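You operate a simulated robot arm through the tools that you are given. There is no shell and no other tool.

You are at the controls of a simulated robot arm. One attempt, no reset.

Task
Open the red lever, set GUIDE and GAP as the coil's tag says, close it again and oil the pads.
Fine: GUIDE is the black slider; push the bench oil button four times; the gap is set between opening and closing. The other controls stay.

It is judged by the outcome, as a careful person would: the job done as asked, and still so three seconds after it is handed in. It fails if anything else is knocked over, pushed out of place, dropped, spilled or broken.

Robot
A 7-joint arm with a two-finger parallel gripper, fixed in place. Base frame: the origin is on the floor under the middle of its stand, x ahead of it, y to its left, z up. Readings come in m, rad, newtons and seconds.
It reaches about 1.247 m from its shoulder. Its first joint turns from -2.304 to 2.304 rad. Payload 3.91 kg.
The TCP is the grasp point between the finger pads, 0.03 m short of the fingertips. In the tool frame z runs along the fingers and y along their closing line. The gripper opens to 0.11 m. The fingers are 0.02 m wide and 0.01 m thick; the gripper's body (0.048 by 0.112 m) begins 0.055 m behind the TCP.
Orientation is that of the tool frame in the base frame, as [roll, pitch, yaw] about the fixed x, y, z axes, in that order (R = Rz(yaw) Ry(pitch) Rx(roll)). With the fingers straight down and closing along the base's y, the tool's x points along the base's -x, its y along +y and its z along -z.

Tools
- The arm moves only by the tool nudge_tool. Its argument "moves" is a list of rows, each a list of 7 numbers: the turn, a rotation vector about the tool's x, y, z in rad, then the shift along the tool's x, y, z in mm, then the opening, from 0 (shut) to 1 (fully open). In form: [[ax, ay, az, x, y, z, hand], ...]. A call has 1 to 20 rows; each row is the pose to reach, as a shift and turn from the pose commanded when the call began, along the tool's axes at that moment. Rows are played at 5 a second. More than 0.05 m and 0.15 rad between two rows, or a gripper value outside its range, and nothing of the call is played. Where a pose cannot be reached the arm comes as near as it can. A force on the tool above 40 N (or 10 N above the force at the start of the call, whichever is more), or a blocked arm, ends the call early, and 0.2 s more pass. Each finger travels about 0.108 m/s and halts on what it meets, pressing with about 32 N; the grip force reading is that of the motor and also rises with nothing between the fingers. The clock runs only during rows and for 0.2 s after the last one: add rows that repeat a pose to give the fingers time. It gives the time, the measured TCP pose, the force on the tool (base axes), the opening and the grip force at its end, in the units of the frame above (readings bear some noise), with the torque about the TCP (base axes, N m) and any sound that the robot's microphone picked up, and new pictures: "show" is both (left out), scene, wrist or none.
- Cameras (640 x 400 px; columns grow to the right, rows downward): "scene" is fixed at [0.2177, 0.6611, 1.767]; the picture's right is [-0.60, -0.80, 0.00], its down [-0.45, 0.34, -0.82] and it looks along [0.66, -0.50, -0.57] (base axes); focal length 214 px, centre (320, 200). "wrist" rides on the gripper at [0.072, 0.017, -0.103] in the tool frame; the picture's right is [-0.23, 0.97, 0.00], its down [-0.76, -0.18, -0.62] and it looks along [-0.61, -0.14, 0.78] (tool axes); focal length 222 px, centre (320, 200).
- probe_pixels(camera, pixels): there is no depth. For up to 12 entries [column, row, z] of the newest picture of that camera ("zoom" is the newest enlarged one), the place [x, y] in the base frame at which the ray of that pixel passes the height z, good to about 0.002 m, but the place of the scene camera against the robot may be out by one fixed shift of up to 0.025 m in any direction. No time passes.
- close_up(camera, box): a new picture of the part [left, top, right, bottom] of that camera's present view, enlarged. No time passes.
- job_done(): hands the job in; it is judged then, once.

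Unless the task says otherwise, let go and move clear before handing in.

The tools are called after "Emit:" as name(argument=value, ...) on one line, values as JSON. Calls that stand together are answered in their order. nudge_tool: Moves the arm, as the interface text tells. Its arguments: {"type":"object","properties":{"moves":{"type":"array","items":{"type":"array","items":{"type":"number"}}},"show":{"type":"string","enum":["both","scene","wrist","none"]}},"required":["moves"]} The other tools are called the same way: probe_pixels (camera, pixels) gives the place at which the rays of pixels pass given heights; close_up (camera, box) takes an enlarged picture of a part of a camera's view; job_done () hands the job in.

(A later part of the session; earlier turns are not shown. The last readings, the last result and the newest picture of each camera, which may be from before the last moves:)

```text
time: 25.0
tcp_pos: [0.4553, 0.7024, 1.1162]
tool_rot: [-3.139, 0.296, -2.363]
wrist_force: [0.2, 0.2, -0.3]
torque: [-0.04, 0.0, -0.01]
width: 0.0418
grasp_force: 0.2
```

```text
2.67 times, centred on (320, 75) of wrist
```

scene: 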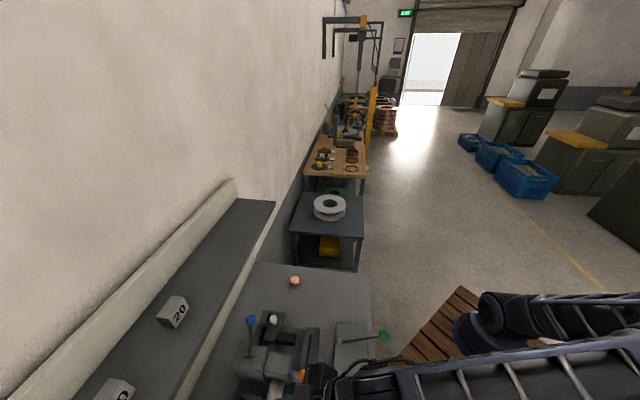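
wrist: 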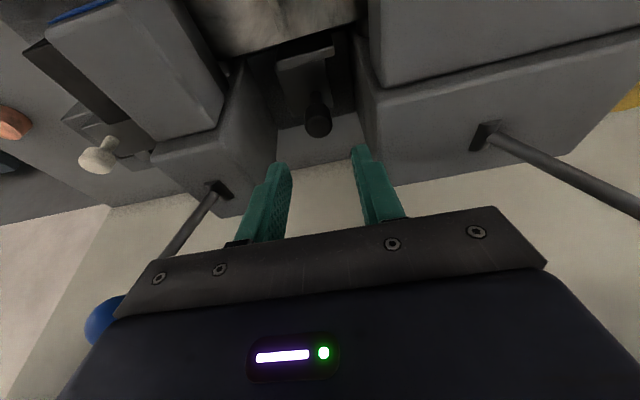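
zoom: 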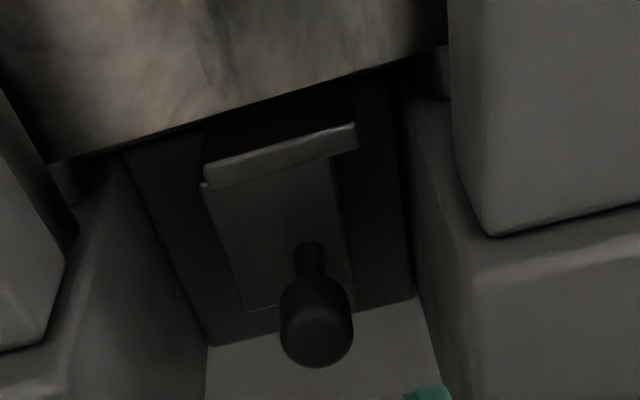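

The knob at (318,120) is lined up between the fingers. I will descend along the fingers about 67 mm and close on the knob.

Emit:
nudge_tool(moves=[[0, 0, 0, 2.5, 0.5, 22, 0.38], [0, 0, 0, 5, 1, 45, 0.38], [0, 0, 0, 7.5, 1.3, 67, 0.38], [0, 0, 0, 7.5, 1.3, 67, 0.38]], show="wrist")

Emit:
close_up(camera="wrist", box=[200, 60, 440, 210])

```text
time: 26.0
tcp_pos: [0.462, 0.7114, 1.0503]
tool_rot: [-3.139, 0.297, -2.362]
wrist_force: [-0.2, -0.3, -0.7]
torque: [0.01, 0.0, 0.0]
width: 0.0417
grasp_force: 0.1
```

wrist: 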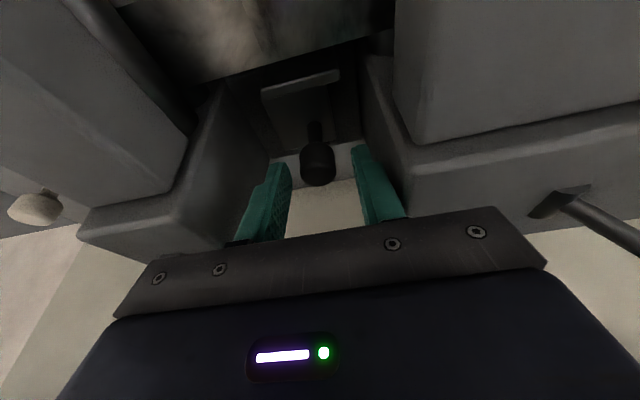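

```text
2.67 times, centred on (320, 135) of wrist
```

zoom: 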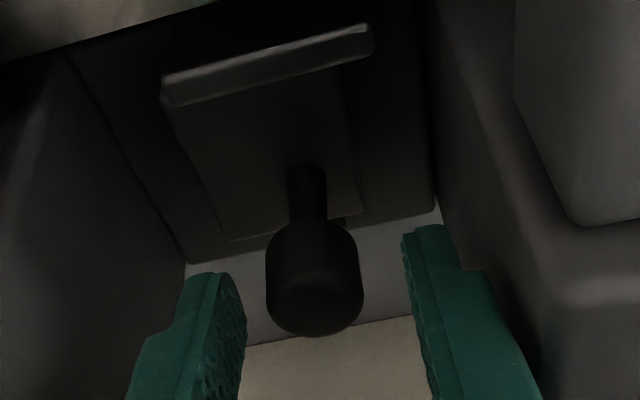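

The knob (318,163) is between the pads but the tips only reach about its middle. I will go 4 mm deeper and close on it.

Emit:
nudge_tool(moves=[[0, 0, 0, 0, 0.5, 4.5, 0.38], [0, 0, 0, 0, 0.5, 4.5, 0.2], [0, 0, 0, 0, 0.5, 4.5, 0], [0, 0, 0, 0, 0.5, 4.5, 0], [0, 0, 0, 0, 0.5, 4.5, 0]], show="wrist")

Emit:
close_up(camera="wrist", box=[200, 60, 440, 210])

```text
time: 27.2
tcp_pos: [0.4647, 0.712, 1.0466]
tool_rot: [-3.141, 0.299, -2.364]
wrist_force: [16.7, -23.6, -1.0]
torque: [-0.77, -0.44, -0.18]
width: 0.0235
grasp_force: 44.5
```

wrist: 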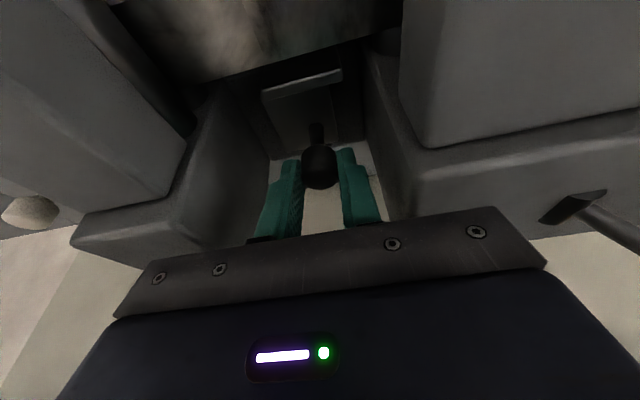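

```text
2.67 times, centred on (320, 135) of wrist
```

zoom: 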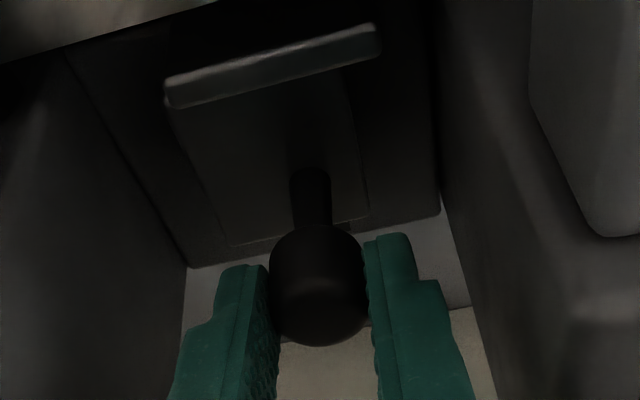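

The fingers hold the knob (width 0.0235 m) with some sideways load of about 28 N. I will first relieve it by shifting 1.5 mm back, then pull the slide 6 mm toward the strip.

Emit:
nudge_tool(moves=[[0, 0, 0, 0, -1, 0, 0], [0, 0, 0, 0, -1.5, 0, 0]], show="none")

```text
time: 27.8
tcp_pos: [0.4646, 0.7121, 1.0468]
tool_rot: [-3.139, 0.299, -2.363]
wrist_force: [13.8, -21.6, -0.3]
torque: [-0.6, -0.46, -0.15]
width: 0.0236
grasp_force: 44.8
```

The load barely changed, so I will shift a little more in the same direction to balance the two fingers.

Emit:
nudge_tool(moves=[[0, 0, 0, 0, -1, 0, 0], [0, 0, 0, 0, -2, 0, 0], [0, 0, 0, 0, -2, 0, 0]], show="none")

```text
time: 28.6
tcp_pos: [0.465, 0.7114, 1.0471]
tool_rot: [3.141, 0.3, -2.362]
wrist_force: [6.2, -3.6, 3.3]
torque: [-0.01, -0.25, 0.01]
width: 0.0234
grasp_force: 44.9
```

The side load is now small. I will pull the slide toward the strip (‑v) by 6 mm in 2 mm steps.

Emit:
nudge_tool(moves=[[0, 0, 0, 1.9, 0, -0.6, 0], [0, 0, 0, 3.8, 0, -1.2, 0], [0, 0, 0, 5.7, 0, -1.8, 0], [0, 0, 0, 5.7, 0, -1.8, 0]], show="wrist")

Emit:
close_up(camera="wrist", box=[200, 60, 440, 210])

```text
time: 29.6
tcp_pos: [0.4608, 0.7083, 1.0463]
tool_rot: [-3.141, 0.299, -2.36]
wrist_force: [-4.3, 7.5, 12.6]
torque: [0.23, 0.14, 0.08]
width: 0.0236
grasp_force: 45.0
```

wrist: 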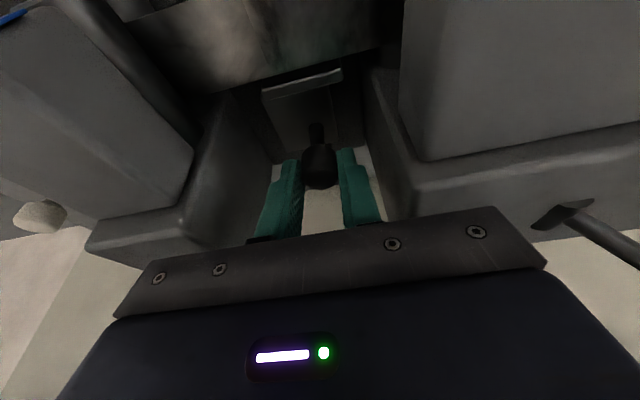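

```text
2.67 times, centred on (320, 135) of wrist
```

zoom: 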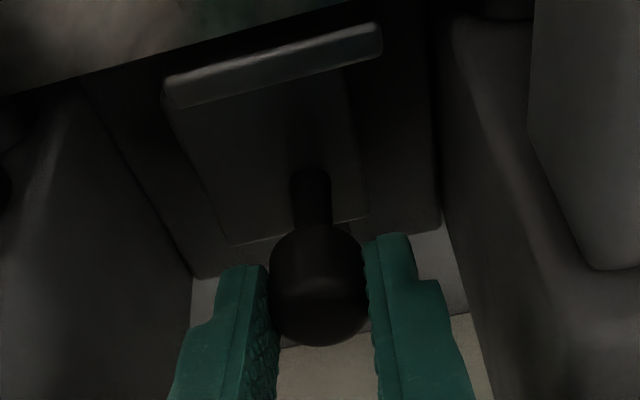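

The slide moved with the hand (about 5 mm). I will let go, back out along the fingers and read the GUIDE pointer.

Emit:
nudge_tool(moves=[[0, 0, 0, 5.7, 0, -1.8, 0.38], [0, 0, 0, 5.7, 0, -1.8, 0.38]], show="none")

Emit:
nudge_tool(moves=[[0, 0, 0, 0, 0, -40, 0.38], [0, 0, 0, 0, 0, -80, 0.38], [0, 0, 0, 34, 0, -107, 0.38], [0, 0, 0, 69, 0, -133, 0.38], [0, 0, 0, 103, 0, -160, 0.38], [0, 0, 0, 137, 0, -187, 0.38], [0, 0, 0, 172, 0, -213, 0.38], [0, 0, 0, 172, 0, -213, 0.38]], show="wrist")

Emit:
close_up(camera="wrist", box=[200, 60, 440, 210])

```text
time: 30.2
tcp_pos: [0.4577, 0.7024, 1.0445]
tool_rot: [-3.14, 0.299, -2.363]
wrist_force: [0.1, 0.1, 1.0]
torque: [-0.02, 0.02, -0.02]
width: 0.0417
grasp_force: 0.1
```

```text
time: 32.0
tcp_pos: [0.295, 0.5408, 1.1975]
tool_rot: [-3.14, 0.301, -2.364]
wrist_force: [0.6, -0.3, -0.3]
torque: [0.02, 0.01, -0.06]
width: 0.0418
grasp_force: 0.1
```

wrist: 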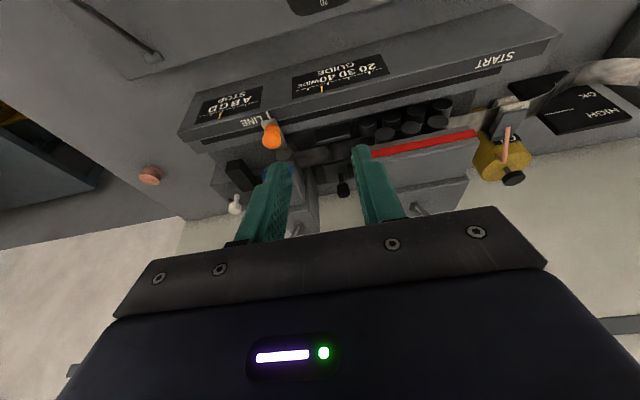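

```text
2.67 times, centred on (320, 135) of wrist
```

zoom: 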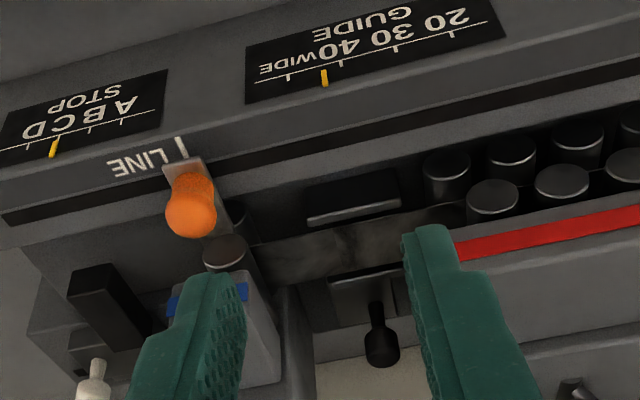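

The yellow GUIDE pointer moved from WIDE toward 40. I will enlarge the scale to measure it.

Emit:
close_up(camera="wrist", box=[286, 50, 398, 120])

```text
5.71 times, centred on (342, 85) of wrist
```

zoom: 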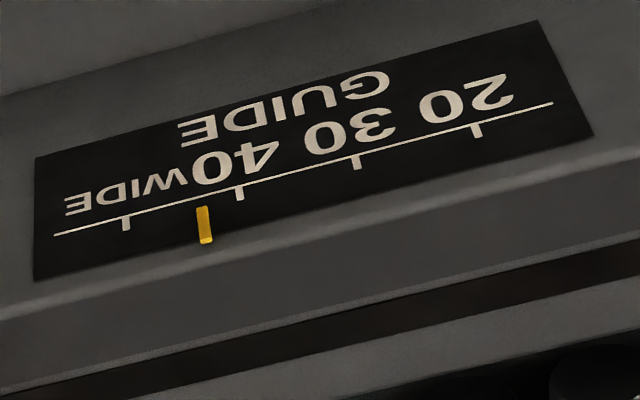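

The pointer is at about 68 % of the way from the WIDE tick to the 40 tick. I will go back, re-grasp the knob and pull roughly 2.5 mm more.

Emit:
nudge_tool(moves=[[0, 0, 0, -34, 0, 27, 0.38], [0, 0, 0, -69, 0, 53, 0.38], [0, 0, 0, -103, 0, 80, 0.38], [0, 0, 0, -140, 0, 107, 0.38], [0, 0, 0, -178, 1.5, 134, 0.38], [0, 0, 0, -178, 1.5, 174, 0.38], [0, 0, 0, -178, 1.5, 214, 0.38], [0, 0, 0, -178, 1.5, 214, 0.38]], show="wrist")

Emit:
close_up(camera="wrist", box=[200, 60, 440, 210])

```text
time: 33.8
tcp_pos: [0.4617, 0.7092, 1.0462]
tool_rot: [-3.14, 0.298, -2.362]
wrist_force: [-0.3, 0.5, 0.4]
torque: [-0.02, -0.03, 0.01]
width: 0.0418
grasp_force: 0.1
```

wrist: 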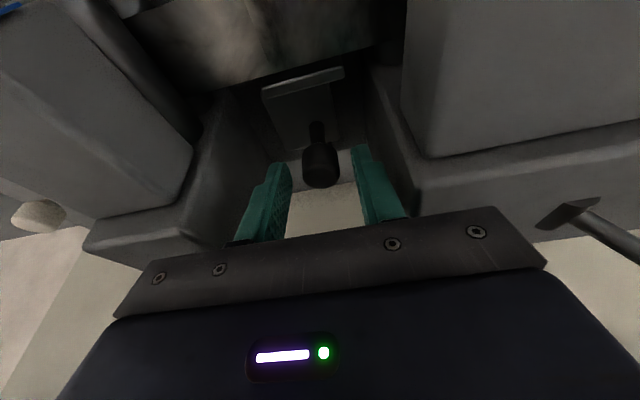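

```text
2.67 times, centred on (320, 135) of wrist
```

zoom: 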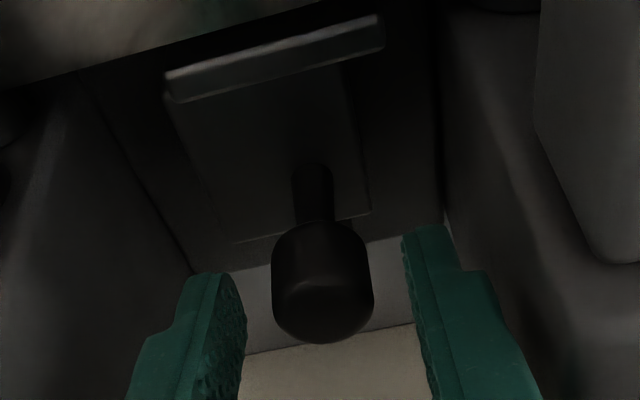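

The knob is centred between the pads. I will close on it and read the load.

Emit:
nudge_tool(moves=[[0, 0, 0, 0, 0, 0, 0.25], [0, 0, 0, 0, 0, 0, 0.1], [0, 0, 0, 0, 0, 0, 0], [0, 0, 0, 0, 0, 0, 0], [0, 0, 0, 0, 0, 0, 0]], show="none")

```text
time: 35.0
tcp_pos: [0.4609, 0.7085, 1.0461]
tool_rot: [-3.14, 0.298, -2.365]
wrist_force: [-6.4, 6.8, -2.0]
torque: [0.33, 0.12, 0.04]
width: 0.0237
grasp_force: 45.0
```

Load is small and the knob is held. I will pull 2.6 mm toward the strip.

Emit:
nudge_tool(moves=[[0, 0, 0, 1.2, 0, -0.4, 0], [0, 0, 0, 2.5, 0, -0.8, 0], [0, 0, 0, 2.5, 0, -0.8, 0], [0, 0, 0, 2.5, 0, -0.8, 0]], show="none")

```text
time: 36.0
tcp_pos: [0.4586, 0.7058, 1.0455]
tool_rot: [-3.14, 0.298, -2.364]
wrist_force: [-5.8, 4.6, -0.6]
torque: [0.13, 0.21, 0.01]
width: 0.0236
grasp_force: 44.9
```

The hand moved about 3 mm. I will release and look at the scale again from the same viewing spot.

Emit:
nudge_tool(moves=[[0, 0, 0, 0, 0, 0, 0.38], [0, 0, 0, 0, 0, 0, 0.38], [0, 0, 0, 0, 0, -40, 0.38], [0, 0, 0, 0, 0, -80, 0.38], [0, 0, 0, 34, 0, -107, 0.38], [0, 0, 0, 69, 0, -133, 0.38], [0, 0, 0, 103, 0, -160, 0.38], [0, 0, 0, 137, 0, -187, 0.38], [0, 0, 0, 172, 0, -213, 0.38], [0, 0, 0, 172, 0, -213, 0.38]], show="wrist")

Emit:
close_up(camera="wrist", box=[286, 50, 398, 120])

```text
time: 38.2
tcp_pos: [0.296, 0.543, 1.1991]
tool_rot: [-3.141, 0.297, -2.365]
wrist_force: [-0.3, 1.1, 0.4]
torque: [0.0, 0.01, -0.02]
width: 0.0421
grasp_force: 0.1
```

wrist: 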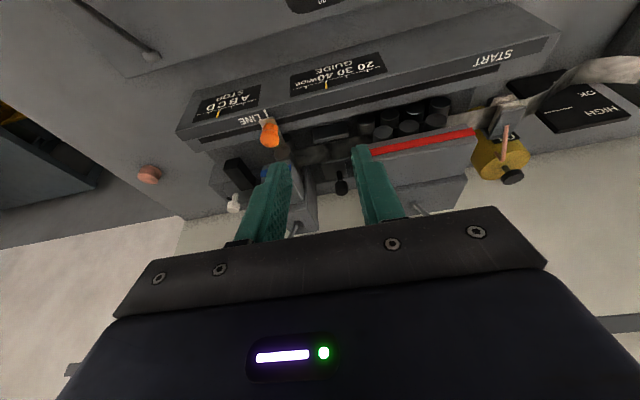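

```text
5.71 times, centred on (342, 85) of wrist
```

zoom: 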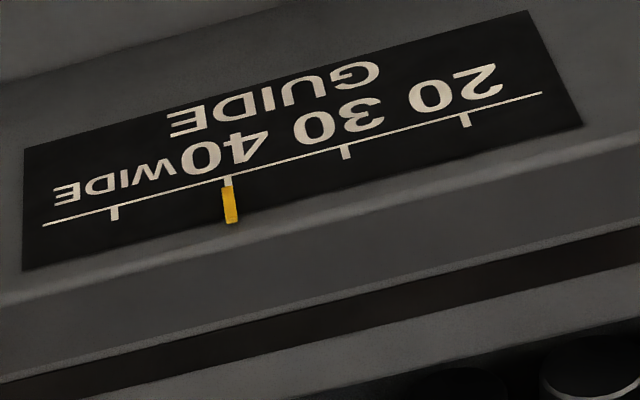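

The yellow pointer now stands right at the 40 tick. Next is the GAP dial; I will move upstream over the front panel, bring the hand upright, and view the dial from above.

Emit:
nudge_tool(moves=[[0, 0.06, 0, 20, 38, -6, 0.6], [0, 0.12, 0, 40, 76, -12, 1], [0, 0.18, 0, 60, 114, -18, 1], [0, 0.24, 0, 80, 152, -24, 1], [0, 0.297, 0, 100, 190, -30, 1], [0, 0.297, 0, 113, 225, -34.5, 1], [0, 0.297, 0, 113, 225, -34.5, 1]])

Emit:
close_up(camera="wrist", box=[240, 0, 400, 100])

```text
time: 39.8
tcp_pos: [0.0546, 0.6235, 1.198]
tool_rot: [3.141, -0.002, -2.363]
wrist_force: [-0.5, -0.9, 0.1]
torque: [0.03, 0.01, 0.0]
width: 0.1103
grasp_force: 0.0
```

scene: 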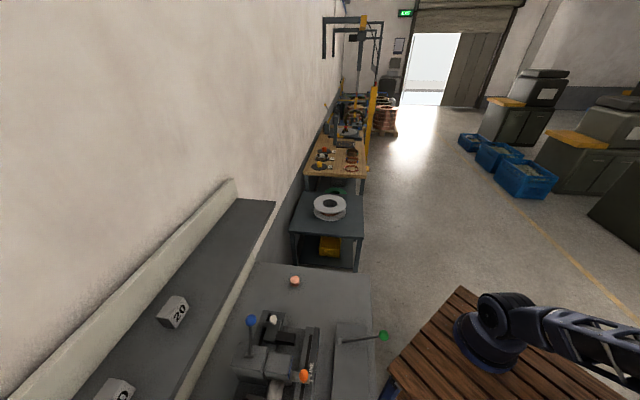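
wrist: 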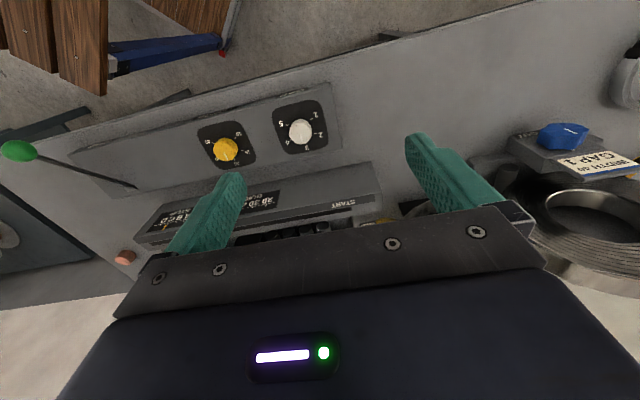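

```text
4.00 times, centred on (320, 50) of wrist
```

zoom: 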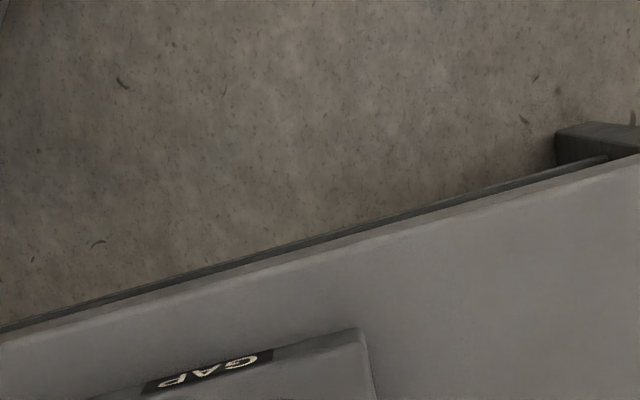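

The white dial is at (300,131). I will enlarge it and probe its outline and ticks.

Emit:
close_up(camera="wrist", box=[260, 97, 340, 147])

Emit:
probe_pixels(camera="wrist", pixels=[[300, 131, 0.87], [300, 131, 0.9], [300, 131, 0.93], [224.5, 149, 0.87], [224.5, 149, 0.9], [224.5, 149, 0.93]])

```text
8.00 times, centred on (300, 122) of wrist
```

zoom: 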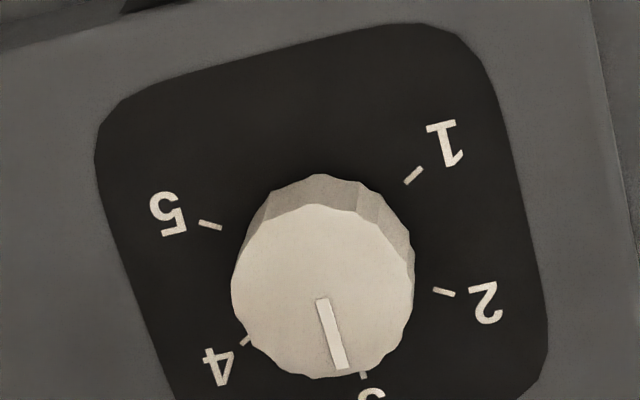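

```text
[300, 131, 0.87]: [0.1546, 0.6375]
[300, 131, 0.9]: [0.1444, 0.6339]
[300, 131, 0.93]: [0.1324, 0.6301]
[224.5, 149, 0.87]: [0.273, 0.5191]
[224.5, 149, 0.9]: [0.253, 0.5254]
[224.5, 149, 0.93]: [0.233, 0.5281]
```

The dial cap centre is about (300,133), giving roughly u -0.35, v 0.55, z 0.90 with a knob diameter near 42 mm. I will lower for a closer second view to pin it down, and probe the rail edge too.

Emit:
nudge_tool(moves=[[0, 0, -0.003, -14, -6, 40, 1], [0, 0, -0.006, -28, -12, 80, 1], [0, 0, -0.007, -42, -19, 120, 1], [0, 0, -0.007, -42, -19, 120, 1]], show="wrist")

Emit:
close_up(camera="wrist", box=[240, 80, 400, 180])

```text
time: 40.8
tcp_pos: [0.0973, 0.6409, 1.0803]
tool_rot: [-3.14, 0.003, -2.354]
wrist_force: [-0.5, 0.4, 0.7]
torque: [-0.01, 0.01, -0.03]
width: 0.11
grasp_force: 0.2
```

wrist: 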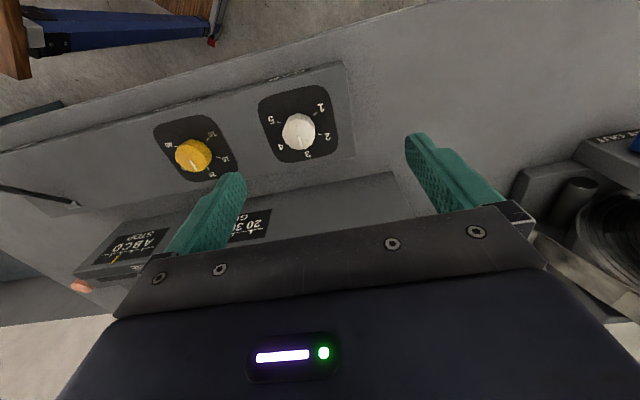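

```text
4.00 times, centred on (320, 130) of wrist
```

zoom: 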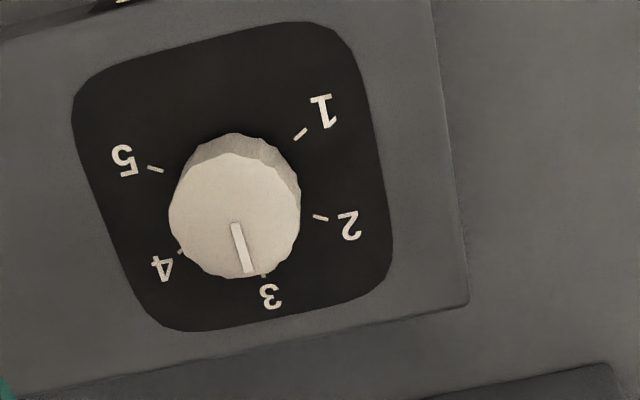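

Now the dial fills the view: cap centre at zoom (235,216), ticks 1 (300,133), 2 (320,218), 3 (263,277), 4 (180,252), 5 (155,170). I will probe these at candidate heights.

Emit:
probe_pixels(camera="zoom", pixels=[[235, 216, 0.87], [235, 216, 0.89], [235, 216, 0.91], [235, 216, 0.93], [300, 133, 0.88], [320, 218, 0.88], [264, 278, 0.88], [180, 253, 0.88], [155, 170, 0.88], [168, 216, 0.9], [302, 216, 0.9]])

Emit:
probe_pixels(camera="wrist", pixels=[[388, 172, 0.95], [388, 172, 0.98], [388, 172, 1.0], [120, 221, 0.95], [120, 221, 0.98], [120, 221, 1.0]])

```text
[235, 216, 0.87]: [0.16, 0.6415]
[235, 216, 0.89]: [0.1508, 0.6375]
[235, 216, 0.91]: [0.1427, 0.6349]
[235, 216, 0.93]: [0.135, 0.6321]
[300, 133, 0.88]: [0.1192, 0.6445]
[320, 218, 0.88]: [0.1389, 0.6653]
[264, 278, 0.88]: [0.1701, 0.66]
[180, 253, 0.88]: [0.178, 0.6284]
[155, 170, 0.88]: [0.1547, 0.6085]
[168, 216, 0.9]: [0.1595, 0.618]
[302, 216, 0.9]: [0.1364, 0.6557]
```

```text
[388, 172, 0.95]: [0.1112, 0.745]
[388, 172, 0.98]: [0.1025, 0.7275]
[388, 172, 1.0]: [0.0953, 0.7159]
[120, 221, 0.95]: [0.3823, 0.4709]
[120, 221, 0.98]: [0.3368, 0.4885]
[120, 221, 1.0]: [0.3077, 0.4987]
```

The ticks fit a circle of 30 mm radius with 60° spacing, "3" along the away-from-robot direction and "1" 120° counter-clockwise from it. For an exact centre I'll put the camera straight above the dial.

Emit:
nudge_tool(moves=[[0, 0, 0, -33, -17, 0, 1], [0, 0, 0, -67, -34, 0, 1], [0, 0, 0, -100, -51, 0, 1], [0, 0, 0, -100, -51, 0, 1]], show="wrist")

Emit:
close_up(camera="wrist", box=[240, -20, 400, 80])

```text
time: 41.8
tcp_pos: [0.2056, 0.6752, 1.0803]
tool_rot: [-3.14, 0.002, -2.357]
wrist_force: [-0.7, 0.2, 0.4]
torque: [-0.01, 0.06, 0.01]
width: 0.1099
grasp_force: 0.0
```

wrist: 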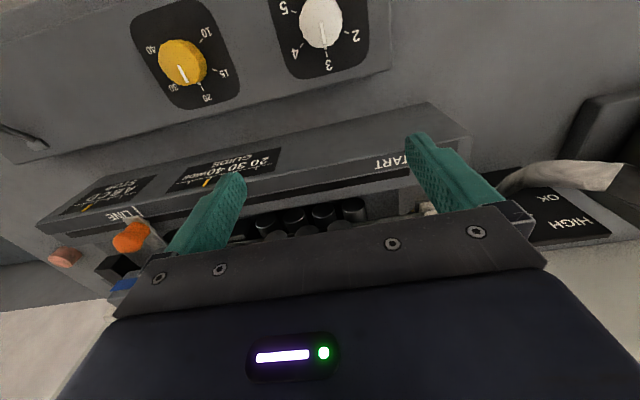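

```text
refused: -20 is not a number from 0 to 400
```

Emit:
close_up(camera="wrist", box=[256, 0, 384, 80])

Emit:
probe_pixels(camera="wrist", pixels=[[321, 21, 0.88], [321, 21, 0.9], [321, 21, 0.92], [430, 103, 0.95], [430, 103, 0.97], [430, 103, 0.99], [470, 142, 0.97], [37, 220, 0.97]])

```text
5.00 times, centred on (320, 40) of wrist
```

zoom: 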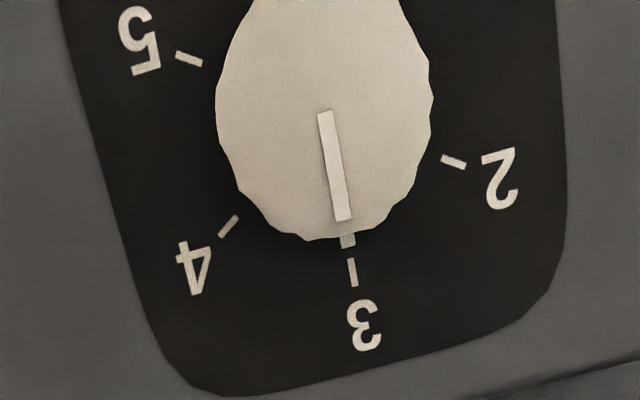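

```text
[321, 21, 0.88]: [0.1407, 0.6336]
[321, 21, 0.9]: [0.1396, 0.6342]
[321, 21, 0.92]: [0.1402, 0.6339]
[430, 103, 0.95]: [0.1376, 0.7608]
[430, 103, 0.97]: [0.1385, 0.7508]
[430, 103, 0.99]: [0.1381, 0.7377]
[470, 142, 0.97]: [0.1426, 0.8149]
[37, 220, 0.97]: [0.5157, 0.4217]
```

Straight above, the cap centre is at (321,21), i.e. base (0.140, 0.634), with the cap top near z 0.917. I will move over it, turn the hand 60° clockwise and partly close the fingers, so that I can then turn the dial 120° counter-clockwise in one grasp.

Emit:
nudge_tool(moves=[[0, 0, 0.131, 10, 2, 0, 0.8], [0, 0, 0.262, 20, 5, 10, 0.64], [0, 0, 0.393, 30, 7, 20, 0.64], [0, 0, 0.524, 40, 9, 30, 0.64], [0, 0, 0.655, 50, 12, 40, 0.64], [0, 0, 0.786, 60, 14, 50, 0.64], [0, 0, 0.917, 70, 16, 65, 0.64], [0, 0, 1.047, 75.5, 17.3, 80, 0.64], [0, 0, 1.047, 75.5, 17.3, 80, 0.64]], show="wrist")

```text
time: 43.8
tcp_pos: [0.1391, 0.632, 0.998]
tool_rot: [3.14, 0.001, 2.877]
wrist_force: [0.0, -0.5, 0.1]
torque: [-0.03, -0.01, -0.02]
width: 0.0705
grasp_force: 0.1
```

wrist: 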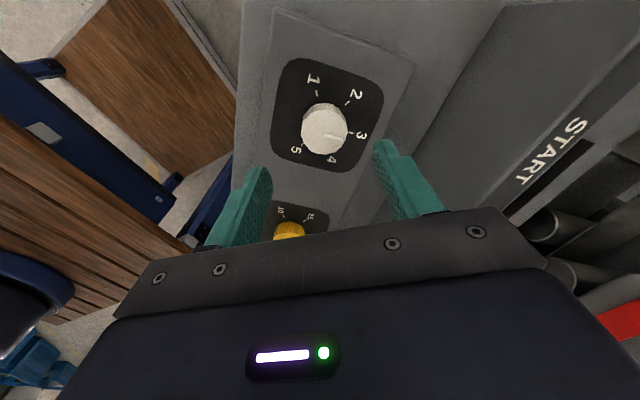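

The dial is now between the fingers at about (324,131). I will enlarge to check centring before going down.

Emit:
close_up(camera="wrist", box=[240, 80, 400, 180])

```text
4.00 times, centred on (320, 130) of wrist
```

zoom: 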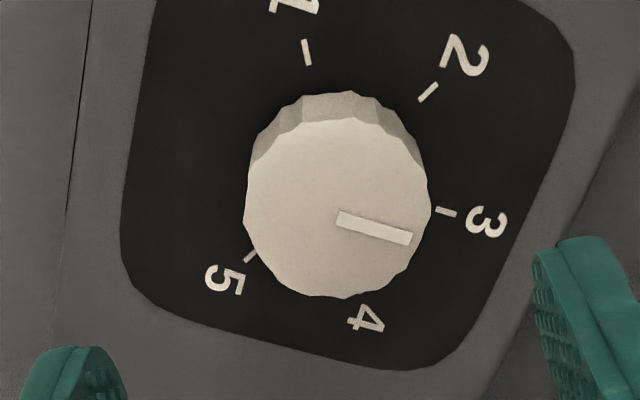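

The dial centre is about 3.5 mm to the right of the finger axis (tool +y). I will correct that and descend 58 mm so the tips straddle the knob just above the panel.

Emit:
nudge_tool(moves=[[0, 0, 0, 0.5, 3.5, 20, 0.64], [0, 0, 0, 0.5, 3.5, 40, 0.64], [0, 0, 0, 0.5, 3.5, 50, 0.64], [0, 0, 0, 0.5, 3.5, 56, 0.64], [0, 0, 0, 0.5, 3.5, 56, 0.64]], show="wrist")

Emit:
close_up(camera="wrist", box=[200, 80, 440, 230])

```text
time: 45.0
tcp_pos: [0.1398, 0.6379, 0.9426]
tool_rot: [3.139, 0.002, 2.88]
wrist_force: [-0.7, 0.6, -0.4]
torque: [0.03, 0.01, -0.01]
width: 0.0701
grasp_force: 0.1
```

wrist: 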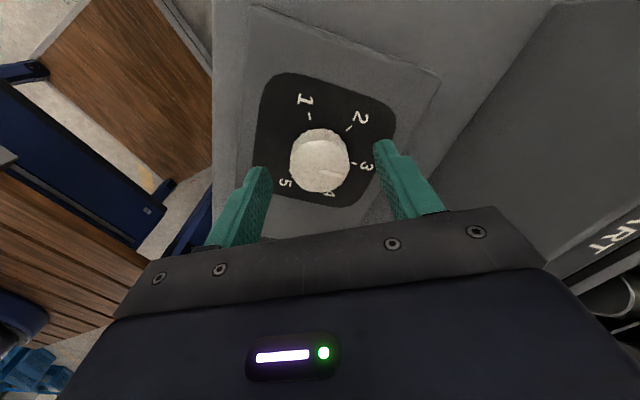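

```text
2.67 times, centred on (320, 155) of wrist
```

zoom: 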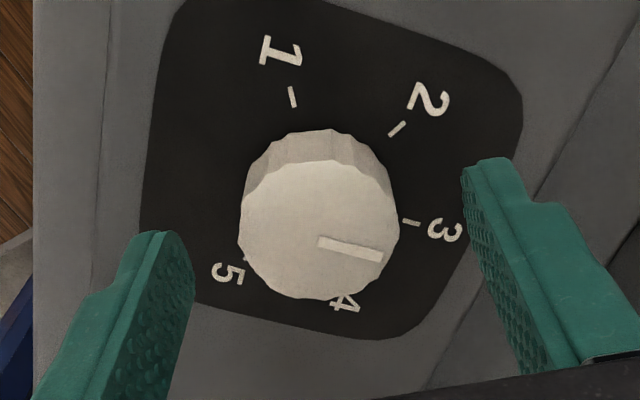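

The cap (320,166) is exactly on the finger axis, but the tips overlap the knob by only a few mm. I will go 7 mm lower in small steps, watching for contact.

Emit:
nudge_tool(moves=[[0, 0, 0, 0, 0, 2, 0.64], [0, 0, 0, 0, 0, 4, 0.64], [0, 0, 0, 0, 0, 6, 0.64], [0, 0, 0, 0, 0, 7, 0.64]], show="wrist")

Emit:
close_up(camera="wrist", box=[200, 80, 440, 230])

```text
time: 46.0
tcp_pos: [0.1396, 0.6387, 0.9357]
tool_rot: [-3.141, 0.002, 2.88]
wrist_force: [0.2, -0.4, 0.2]
torque: [-0.02, 0.01, 0.03]
width: 0.0705
grasp_force: 0.0
```

wrist: 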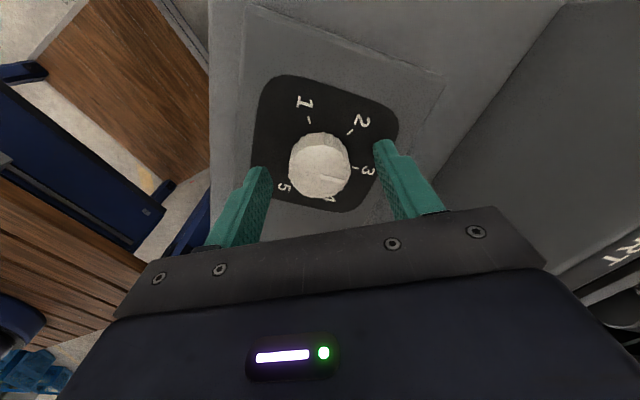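

```text
2.67 times, centred on (320, 155) of wrist
```

zoom: 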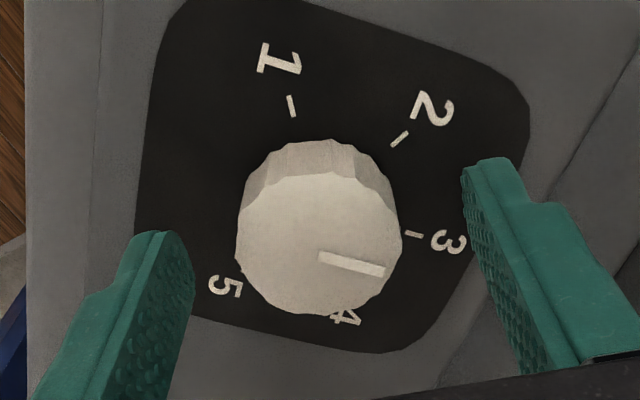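

No contact yet and the tips are now close to the panel beside the knob. I will close on the dial.

Emit:
nudge_tool(moves=[[0, 0, 0, 0, 0, 0, 0.5], [0, 0, 0, 0, 0, 0, 0.4], [0, 0, 0, 0, 0, 0, 0.3], [0, 0, 0, 0, 0, 0, 0], [0, 0, 0, 0, 0, 0, 0]], show="wrist")

Emit:
close_up(camera="wrist", box=[200, 80, 440, 230])

```text
time: 47.2
tcp_pos: [0.1396, 0.6369, 0.9352]
tool_rot: [3.14, 0.001, 2.88]
wrist_force: [-3.3, -20.2, 1.5]
torque: [-0.74, 0.14, -0.06]
width: 0.0393
grasp_force: 44.9
```

wrist: 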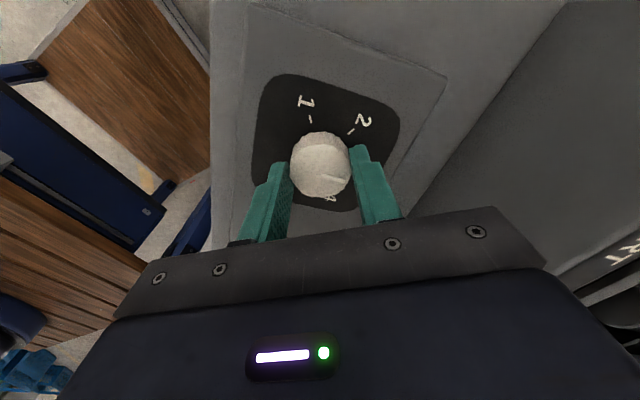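

```text
2.67 times, centred on (320, 155) of wrist
```

zoom: 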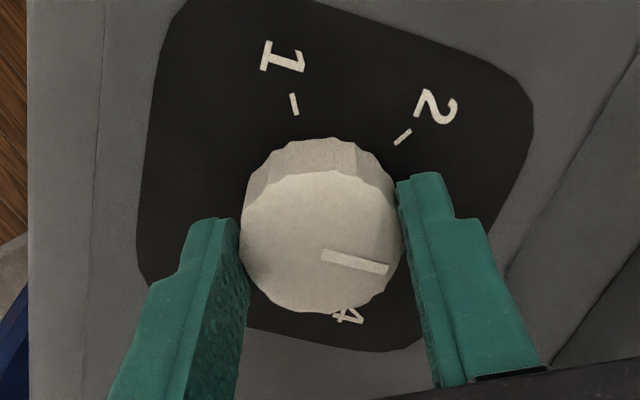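

The dial is held (width 0.039 m) with about 20 N sideways load. I will shift 2 mm to relieve it.

Emit:
nudge_tool(moves=[[0, 0, 0, 0, -1, 0, 0], [0, 0, 0, 0, -2, 0, 0], [0, 0, 0, 0, -2, 0, 0]], show="none")

```text
time: 48.0
tcp_pos: [0.1402, 0.6364, 0.9359]
tool_rot: [3.139, 0.004, 2.881]
wrist_force: [12.8, 7.3, -10.8]
torque: [0.33, -0.22, -0.01]
width: 0.0392
grasp_force: 45.1
```

The load has swung to a small opposite one. I will nudge back slightly and turn the dial counter-clockwise by 60° first, then check.

Emit:
nudge_tool(moves=[[0, 0, 0, -0.6, 0.6, 0, 0], [0, 0, -0.1, -0.6, 0.6, 0, 0], [0, 0, -0.2, -0.6, 0.6, 0, 0], [0, 0, -0.3, -0.6, 0.6, 0, 0], [0, 0, -0.4, -0.6, 0.6, 0, 0], [0, 0, -0.5, -0.6, 0.6, 0, 0], [0, 0, -0.6, -0.6, 0.6, 0, 0], [0, 0, -0.7, -0.6, 0.6, 0, 0], [0, 0, -0.8, -0.6, 0.6, 0, 0], [0, 0, -0.9, -0.6, 0.6, 0, 0], [0, 0, -1.0, -0.6, 0.6, 0, 0], [0, 0, -1.047, -0.6, 0.6, 0, 0], [0, 0, -1.047, -0.6, 0.6, 0, 0]], show="wrist")

Emit:
close_up(camera="wrist", box=[200, 80, 440, 230])

```text
time: 50.8
tcp_pos: [0.1409, 0.6362, 0.9356]
tool_rot: [-3.139, 0.001, -2.358]
wrist_force: [1.4, -4.3, -5.6]
torque: [0.36, -0.86, -0.04]
width: 0.0392
grasp_force: 44.8
```

wrist: 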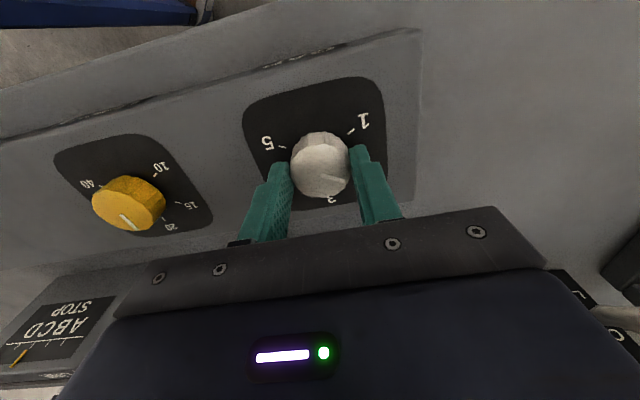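

```text
2.67 times, centred on (320, 155) of wrist
```

zoom: 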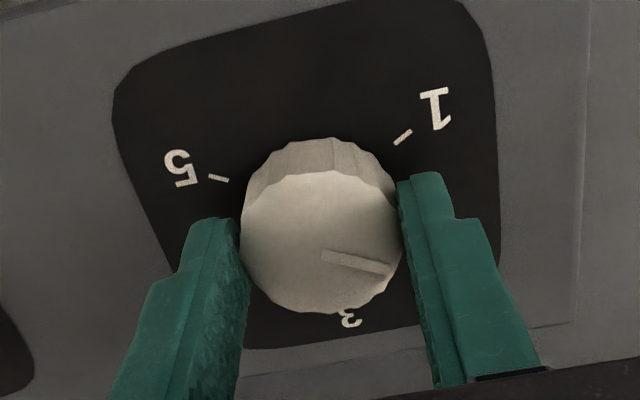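

The dial turned with the hand by 60° (pointer now where 2 is, hidden by the finger). I will turn another 60° to reach 1.

Emit:
nudge_tool(moves=[[0, 0, -0.1, 0, 0, 0, 0], [0, 0, -0.2, 0, 0, 0, 0], [0, 0, -0.3, 0, 0, 0, 0], [0, 0, -0.4, 0, 0, 0, 0], [0, 0, -0.5, 0, 0, 0, 0], [0, 0, -0.6, 0, 0, 0, 0], [0, 0, -0.7, 0, 0, 0, 0], [0, 0, -0.8, 0, 0, 0, 0], [0, 0, -0.9, 0, 0, 0, 0], [0, 0, -1.0, 0, 0, 0, 0], [0, 0, -1.047, 0, 0, 0, 0], [0, 0, -1.047, 0, 0, 0, 0]], show="wrist")

Emit:
close_up(camera="wrist", box=[200, 80, 440, 230])

```text
time: 53.4
tcp_pos: [0.1427, 0.6358, 0.9356]
tool_rot: [-3.138, 0.001, -1.311]
wrist_force: [20.6, -1.9, 0.3]
torque: [0.35, -0.45, -1.06]
width: 0.0392
grasp_force: 45.4
```

wrist: 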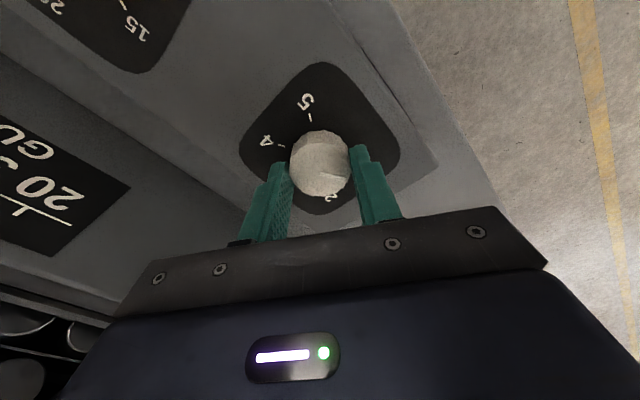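

```text
2.67 times, centred on (320, 155) of wrist
```

zoom: 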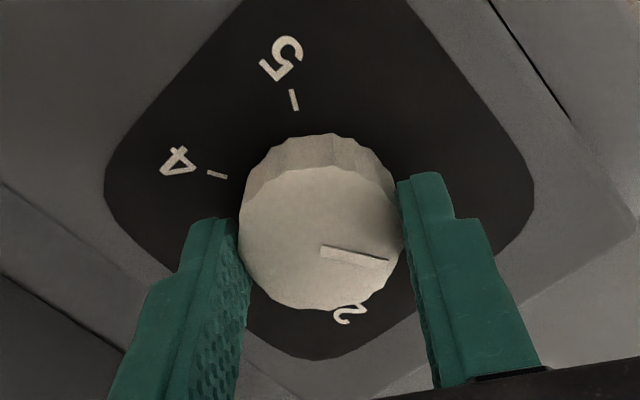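

The dial turned again; the wrist now feels -1.06 N·m as if near its end stop. I will let go gently, rise and check the pointer.

Emit:
nudge_tool(moves=[[0, 0, 0, 0, 0, 0, 0.3], [0, 0, 0, 0, 0, 0, 0.64], [0, 0, 0, 0, 0, 0, 0.64], [0, 0, 0, 0, 0, -30, 0.64], [0, 0, 0, 0, 0, -62, 0.64], [0, 0, 0, 0, 0, -62, 0.64]], show="wrist")

Emit:
close_up(camera="wrist", box=[240, 80, 400, 180])

```text
time: 54.8
tcp_pos: [0.1399, 0.6364, 0.9963]
tool_rot: [-3.14, 0.0, -1.31]
wrist_force: [0.6, -0.7, 0.2]
torque: [-0.03, 0.07, 0.0]
width: 0.0704
grasp_force: 0.0
```

wrist: 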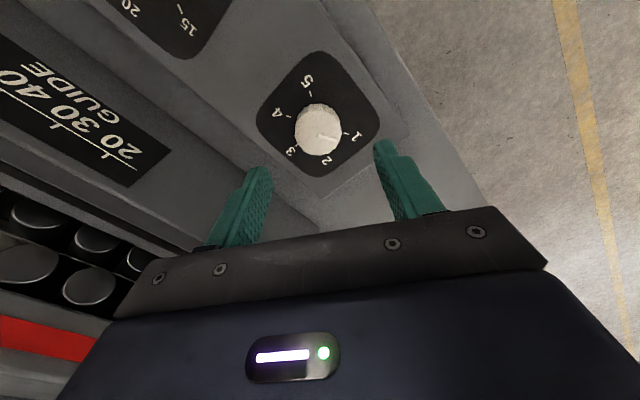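

```text
4.00 times, centred on (320, 130) of wrist
```

zoom: 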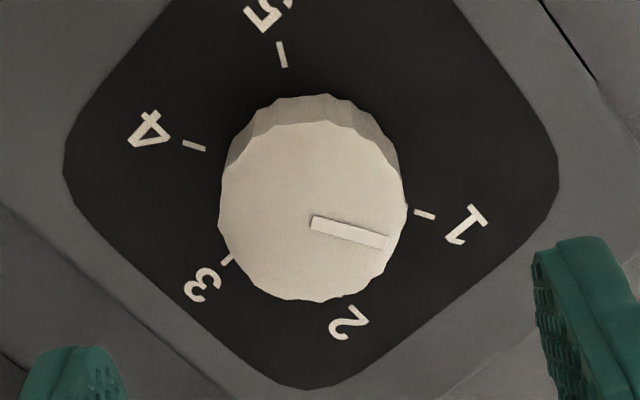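

The pointer now lines up with tick 1 just as it did with 3 before, so GAP is at 1. Next I rise, turn the hand back 60° clockwise and close the fingers, then go to close the red lever.

Emit:
nudge_tool(moves=[[0, 0, 0, 0, 0, -40, 0.64], [0, 0, 0.131, 0, 0, -80, 0.4], [0, 0, 0.262, 0, 0, -110, 0.2], [0, 0, 0.393, 0, 0, -140, 0], [0, 0, 0.524, 0, 0, -170, 0], [0, 0, 0.655, 0, 0, -190, 0], [0, 0, 0.786, 0, 0, -210, 0], [0, 0, 0.917, 0, 0, -230, 0], [0, 0, 1.047, 0, 0, -250, 0], [0, 0, 1.047, 0, 0, -250, 0]], show="wrist")

```text
time: 57.0
tcp_pos: [0.1409, 0.6359, 1.248]
tool_rot: [-3.14, 0.002, -2.358]
wrist_force: [-0.4, -0.2, -0.3]
torque: [-0.02, -0.01, -0.03]
width: 0.0
grasp_force: 32.5
```

wrist: 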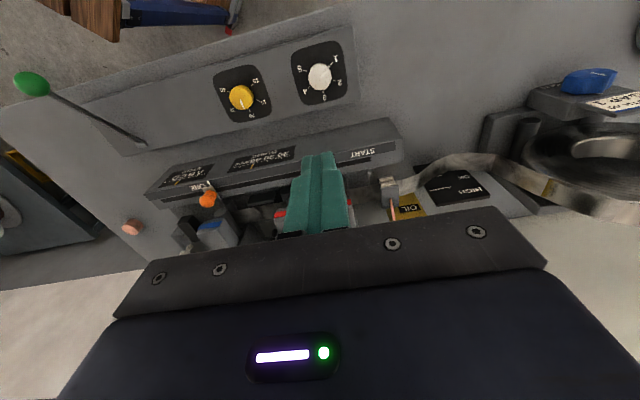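

The hand is back in line with the machine. I will check the dial and GUIDE scale here once more before moving on.

Emit:
close_up(camera="wrist", box=[200, 30, 360, 130])

Emit:
close_up(camera="wrist", box=[150, 130, 310, 230])

```text
4.00 times, centred on (280, 80) of wrist
```

zoom: 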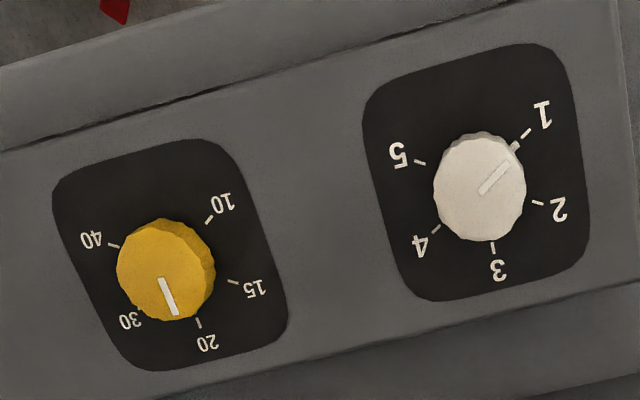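

```text
4.00 times, centred on (230, 180) of wrist
```

zoom: 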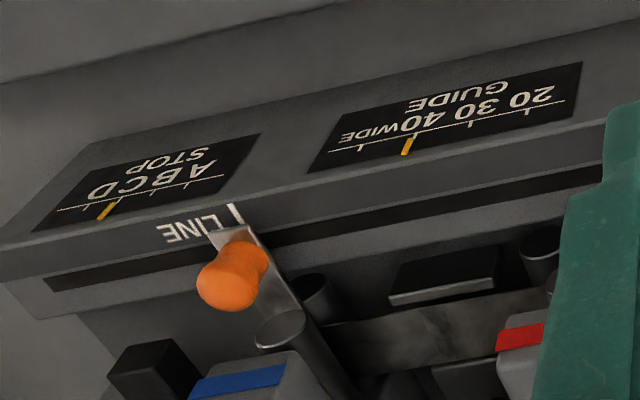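

GAP reads 1 and LENGTH is unchanged at 20/30's original setting. I will enlarge the GUIDE scale a bit more to verify the pointer.

Emit:
close_up(camera="wrist", box=[224, 140, 304, 190])

```text
8.00 times, centred on (264, 165) of wrist
```

zoom: 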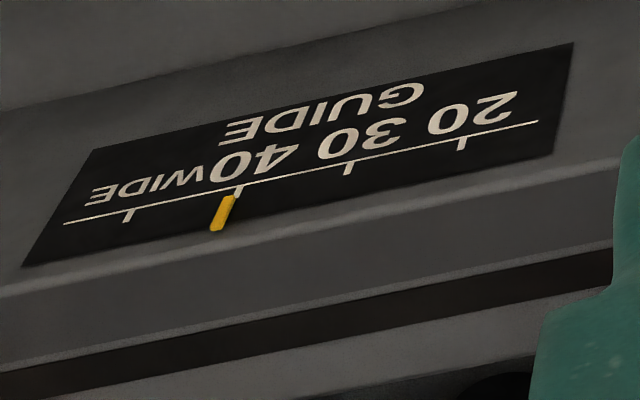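

Everything reads correctly (GUIDE 40, GAP 1). Now I tilt the closed hand forward and go to a stand-off on the upstream side of the red lever.

Emit:
nudge_tool(moves=[[0, -0.13, 0, -20, 5, 5, 0], [0, -0.26, 0, -40, 10, 10, 0], [0, -0.39, 0, -60, 15, 15, 0], [0, -0.52, 0, -80, 20, 20, 0], [0, -0.65, 0, -100, 26, 26, 0], [0, -0.78, 0, -125, 32, 32, 0], [0, -0.9, 0, -151, 38, 38, 0], [0, -0.9, 0, -151, 38, 38, 0]], show="wrist")

```text
time: 58.8
tcp_pos: [0.2203, 0.7709, 1.2102]
tool_rot: [-3.14, 0.903, -2.357]
wrist_force: [0.2, 0.4, -0.1]
torque: [-0.02, 0.01, -0.01]
width: 0.0
grasp_force: 31.9
```

wrist: 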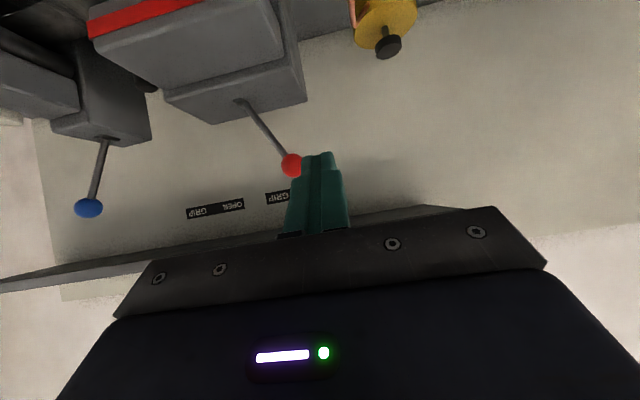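

The red knob (291,165) is at u≈-0.338, 25 mm downstream of the finger side. I will advance so the fingers sit beside it on the upstream side.

Emit:
nudge_tool(moves=[[0, 0, 0, -15, 0, 37, 0], [0, 0, 0, -30, 0, 74, 0], [0, 0, 0, -45, 0, 110, 0], [0, 0, 0, -59, 0, 147, 0], [0, 0, 0, -59, 0, 147, 0]], show="wrist")

```text
time: 60.0
tcp_pos: [0.3277, 0.878, 1.1651]
tool_rot: [-3.139, 0.902, -2.353]
wrist_force: [-0.8, 1.0, 0.1]
torque: [-0.01, 0.02, 0.02]
width: 0.0003
grasp_force: 32.3
```

wrist: 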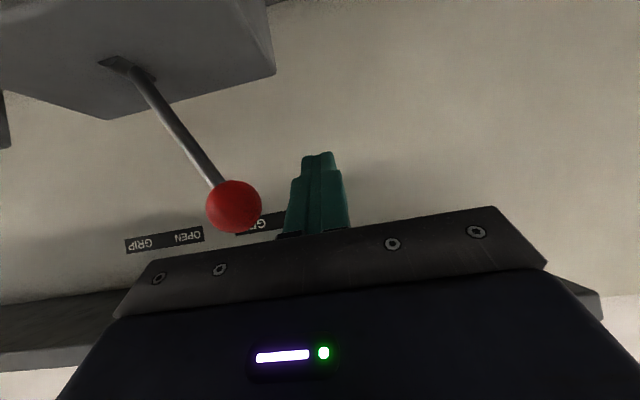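

The knob (233,205) is clear of the fingers. I will push the lever downstream along its arc back to GRIP.

Emit:
nudge_tool(moves=[[0, 0, 0, 0, -12, 0, 0], [0, 0, 0, 0, -22, 0, 0], [0, 0, 0, -3, -32, -2, 0], [0, 0, 0, -5.5, -42, -4.4, 0], [0, 0, 0, -8, -52, -6.5, 0], [0, 0, 0, -10, -62, -8, 0], [0, 0, 0, -11, -72, -8.7, 0], [0, 0, 0, -11, -82, -8.7, 0], [0, 0, 0, -10, -92, -8, 0], [0, 0, 0, -7, -102, -5.5, 0]], show="wrist")

```text
time: 62.2
tcp_pos: [0.398, 0.8069, 1.175]
tool_rot: [-3.14, 0.903, -2.355]
wrist_force: [0.4, -0.3, -0.4]
torque: [-0.01, -0.03, -0.03]
width: 0.0002
grasp_force: 32.0
```

wrist: 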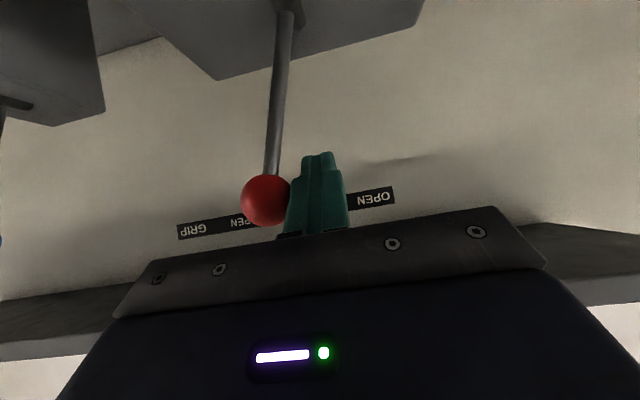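

The lever is past upright on the GRIP side with little force. I will keep pushing until it meets the stop.

Emit:
nudge_tool(moves=[[0, 0, 0, 2, -6, 1.5, 0], [0, 0, 0, 4, -12, 3, 0], [0, 0, 0, 6, -18, 4.5, 0], [0, 0, 0, 7, -24, 5.5, 0], [0, 0, 0, 8, -30, 6.5, 0], [0, 0, 0, 9, -36, 7.5, 0], [0, 0, 0, 10, -42, 8, 0]], show="wrist")

```text
time: 63.4
tcp_pos: [0.4132, 0.7904, 1.1675]
tool_rot: [3.139, 0.905, -2.35]
wrist_force: [-7.2, 9.7, -1.1]
torque: [0.04, -0.02, -0.01]
width: 0.0
grasp_force: 32.5
stopped in row 6: the force on the tool passed its limit at 48 N (the readings are from after the stop); the commanded pose is now the measured one
```

wrist: 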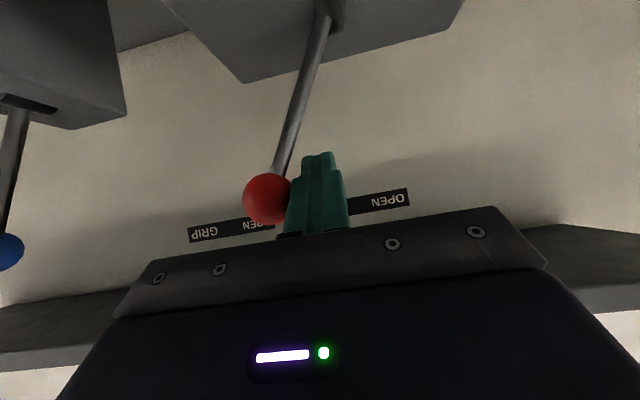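

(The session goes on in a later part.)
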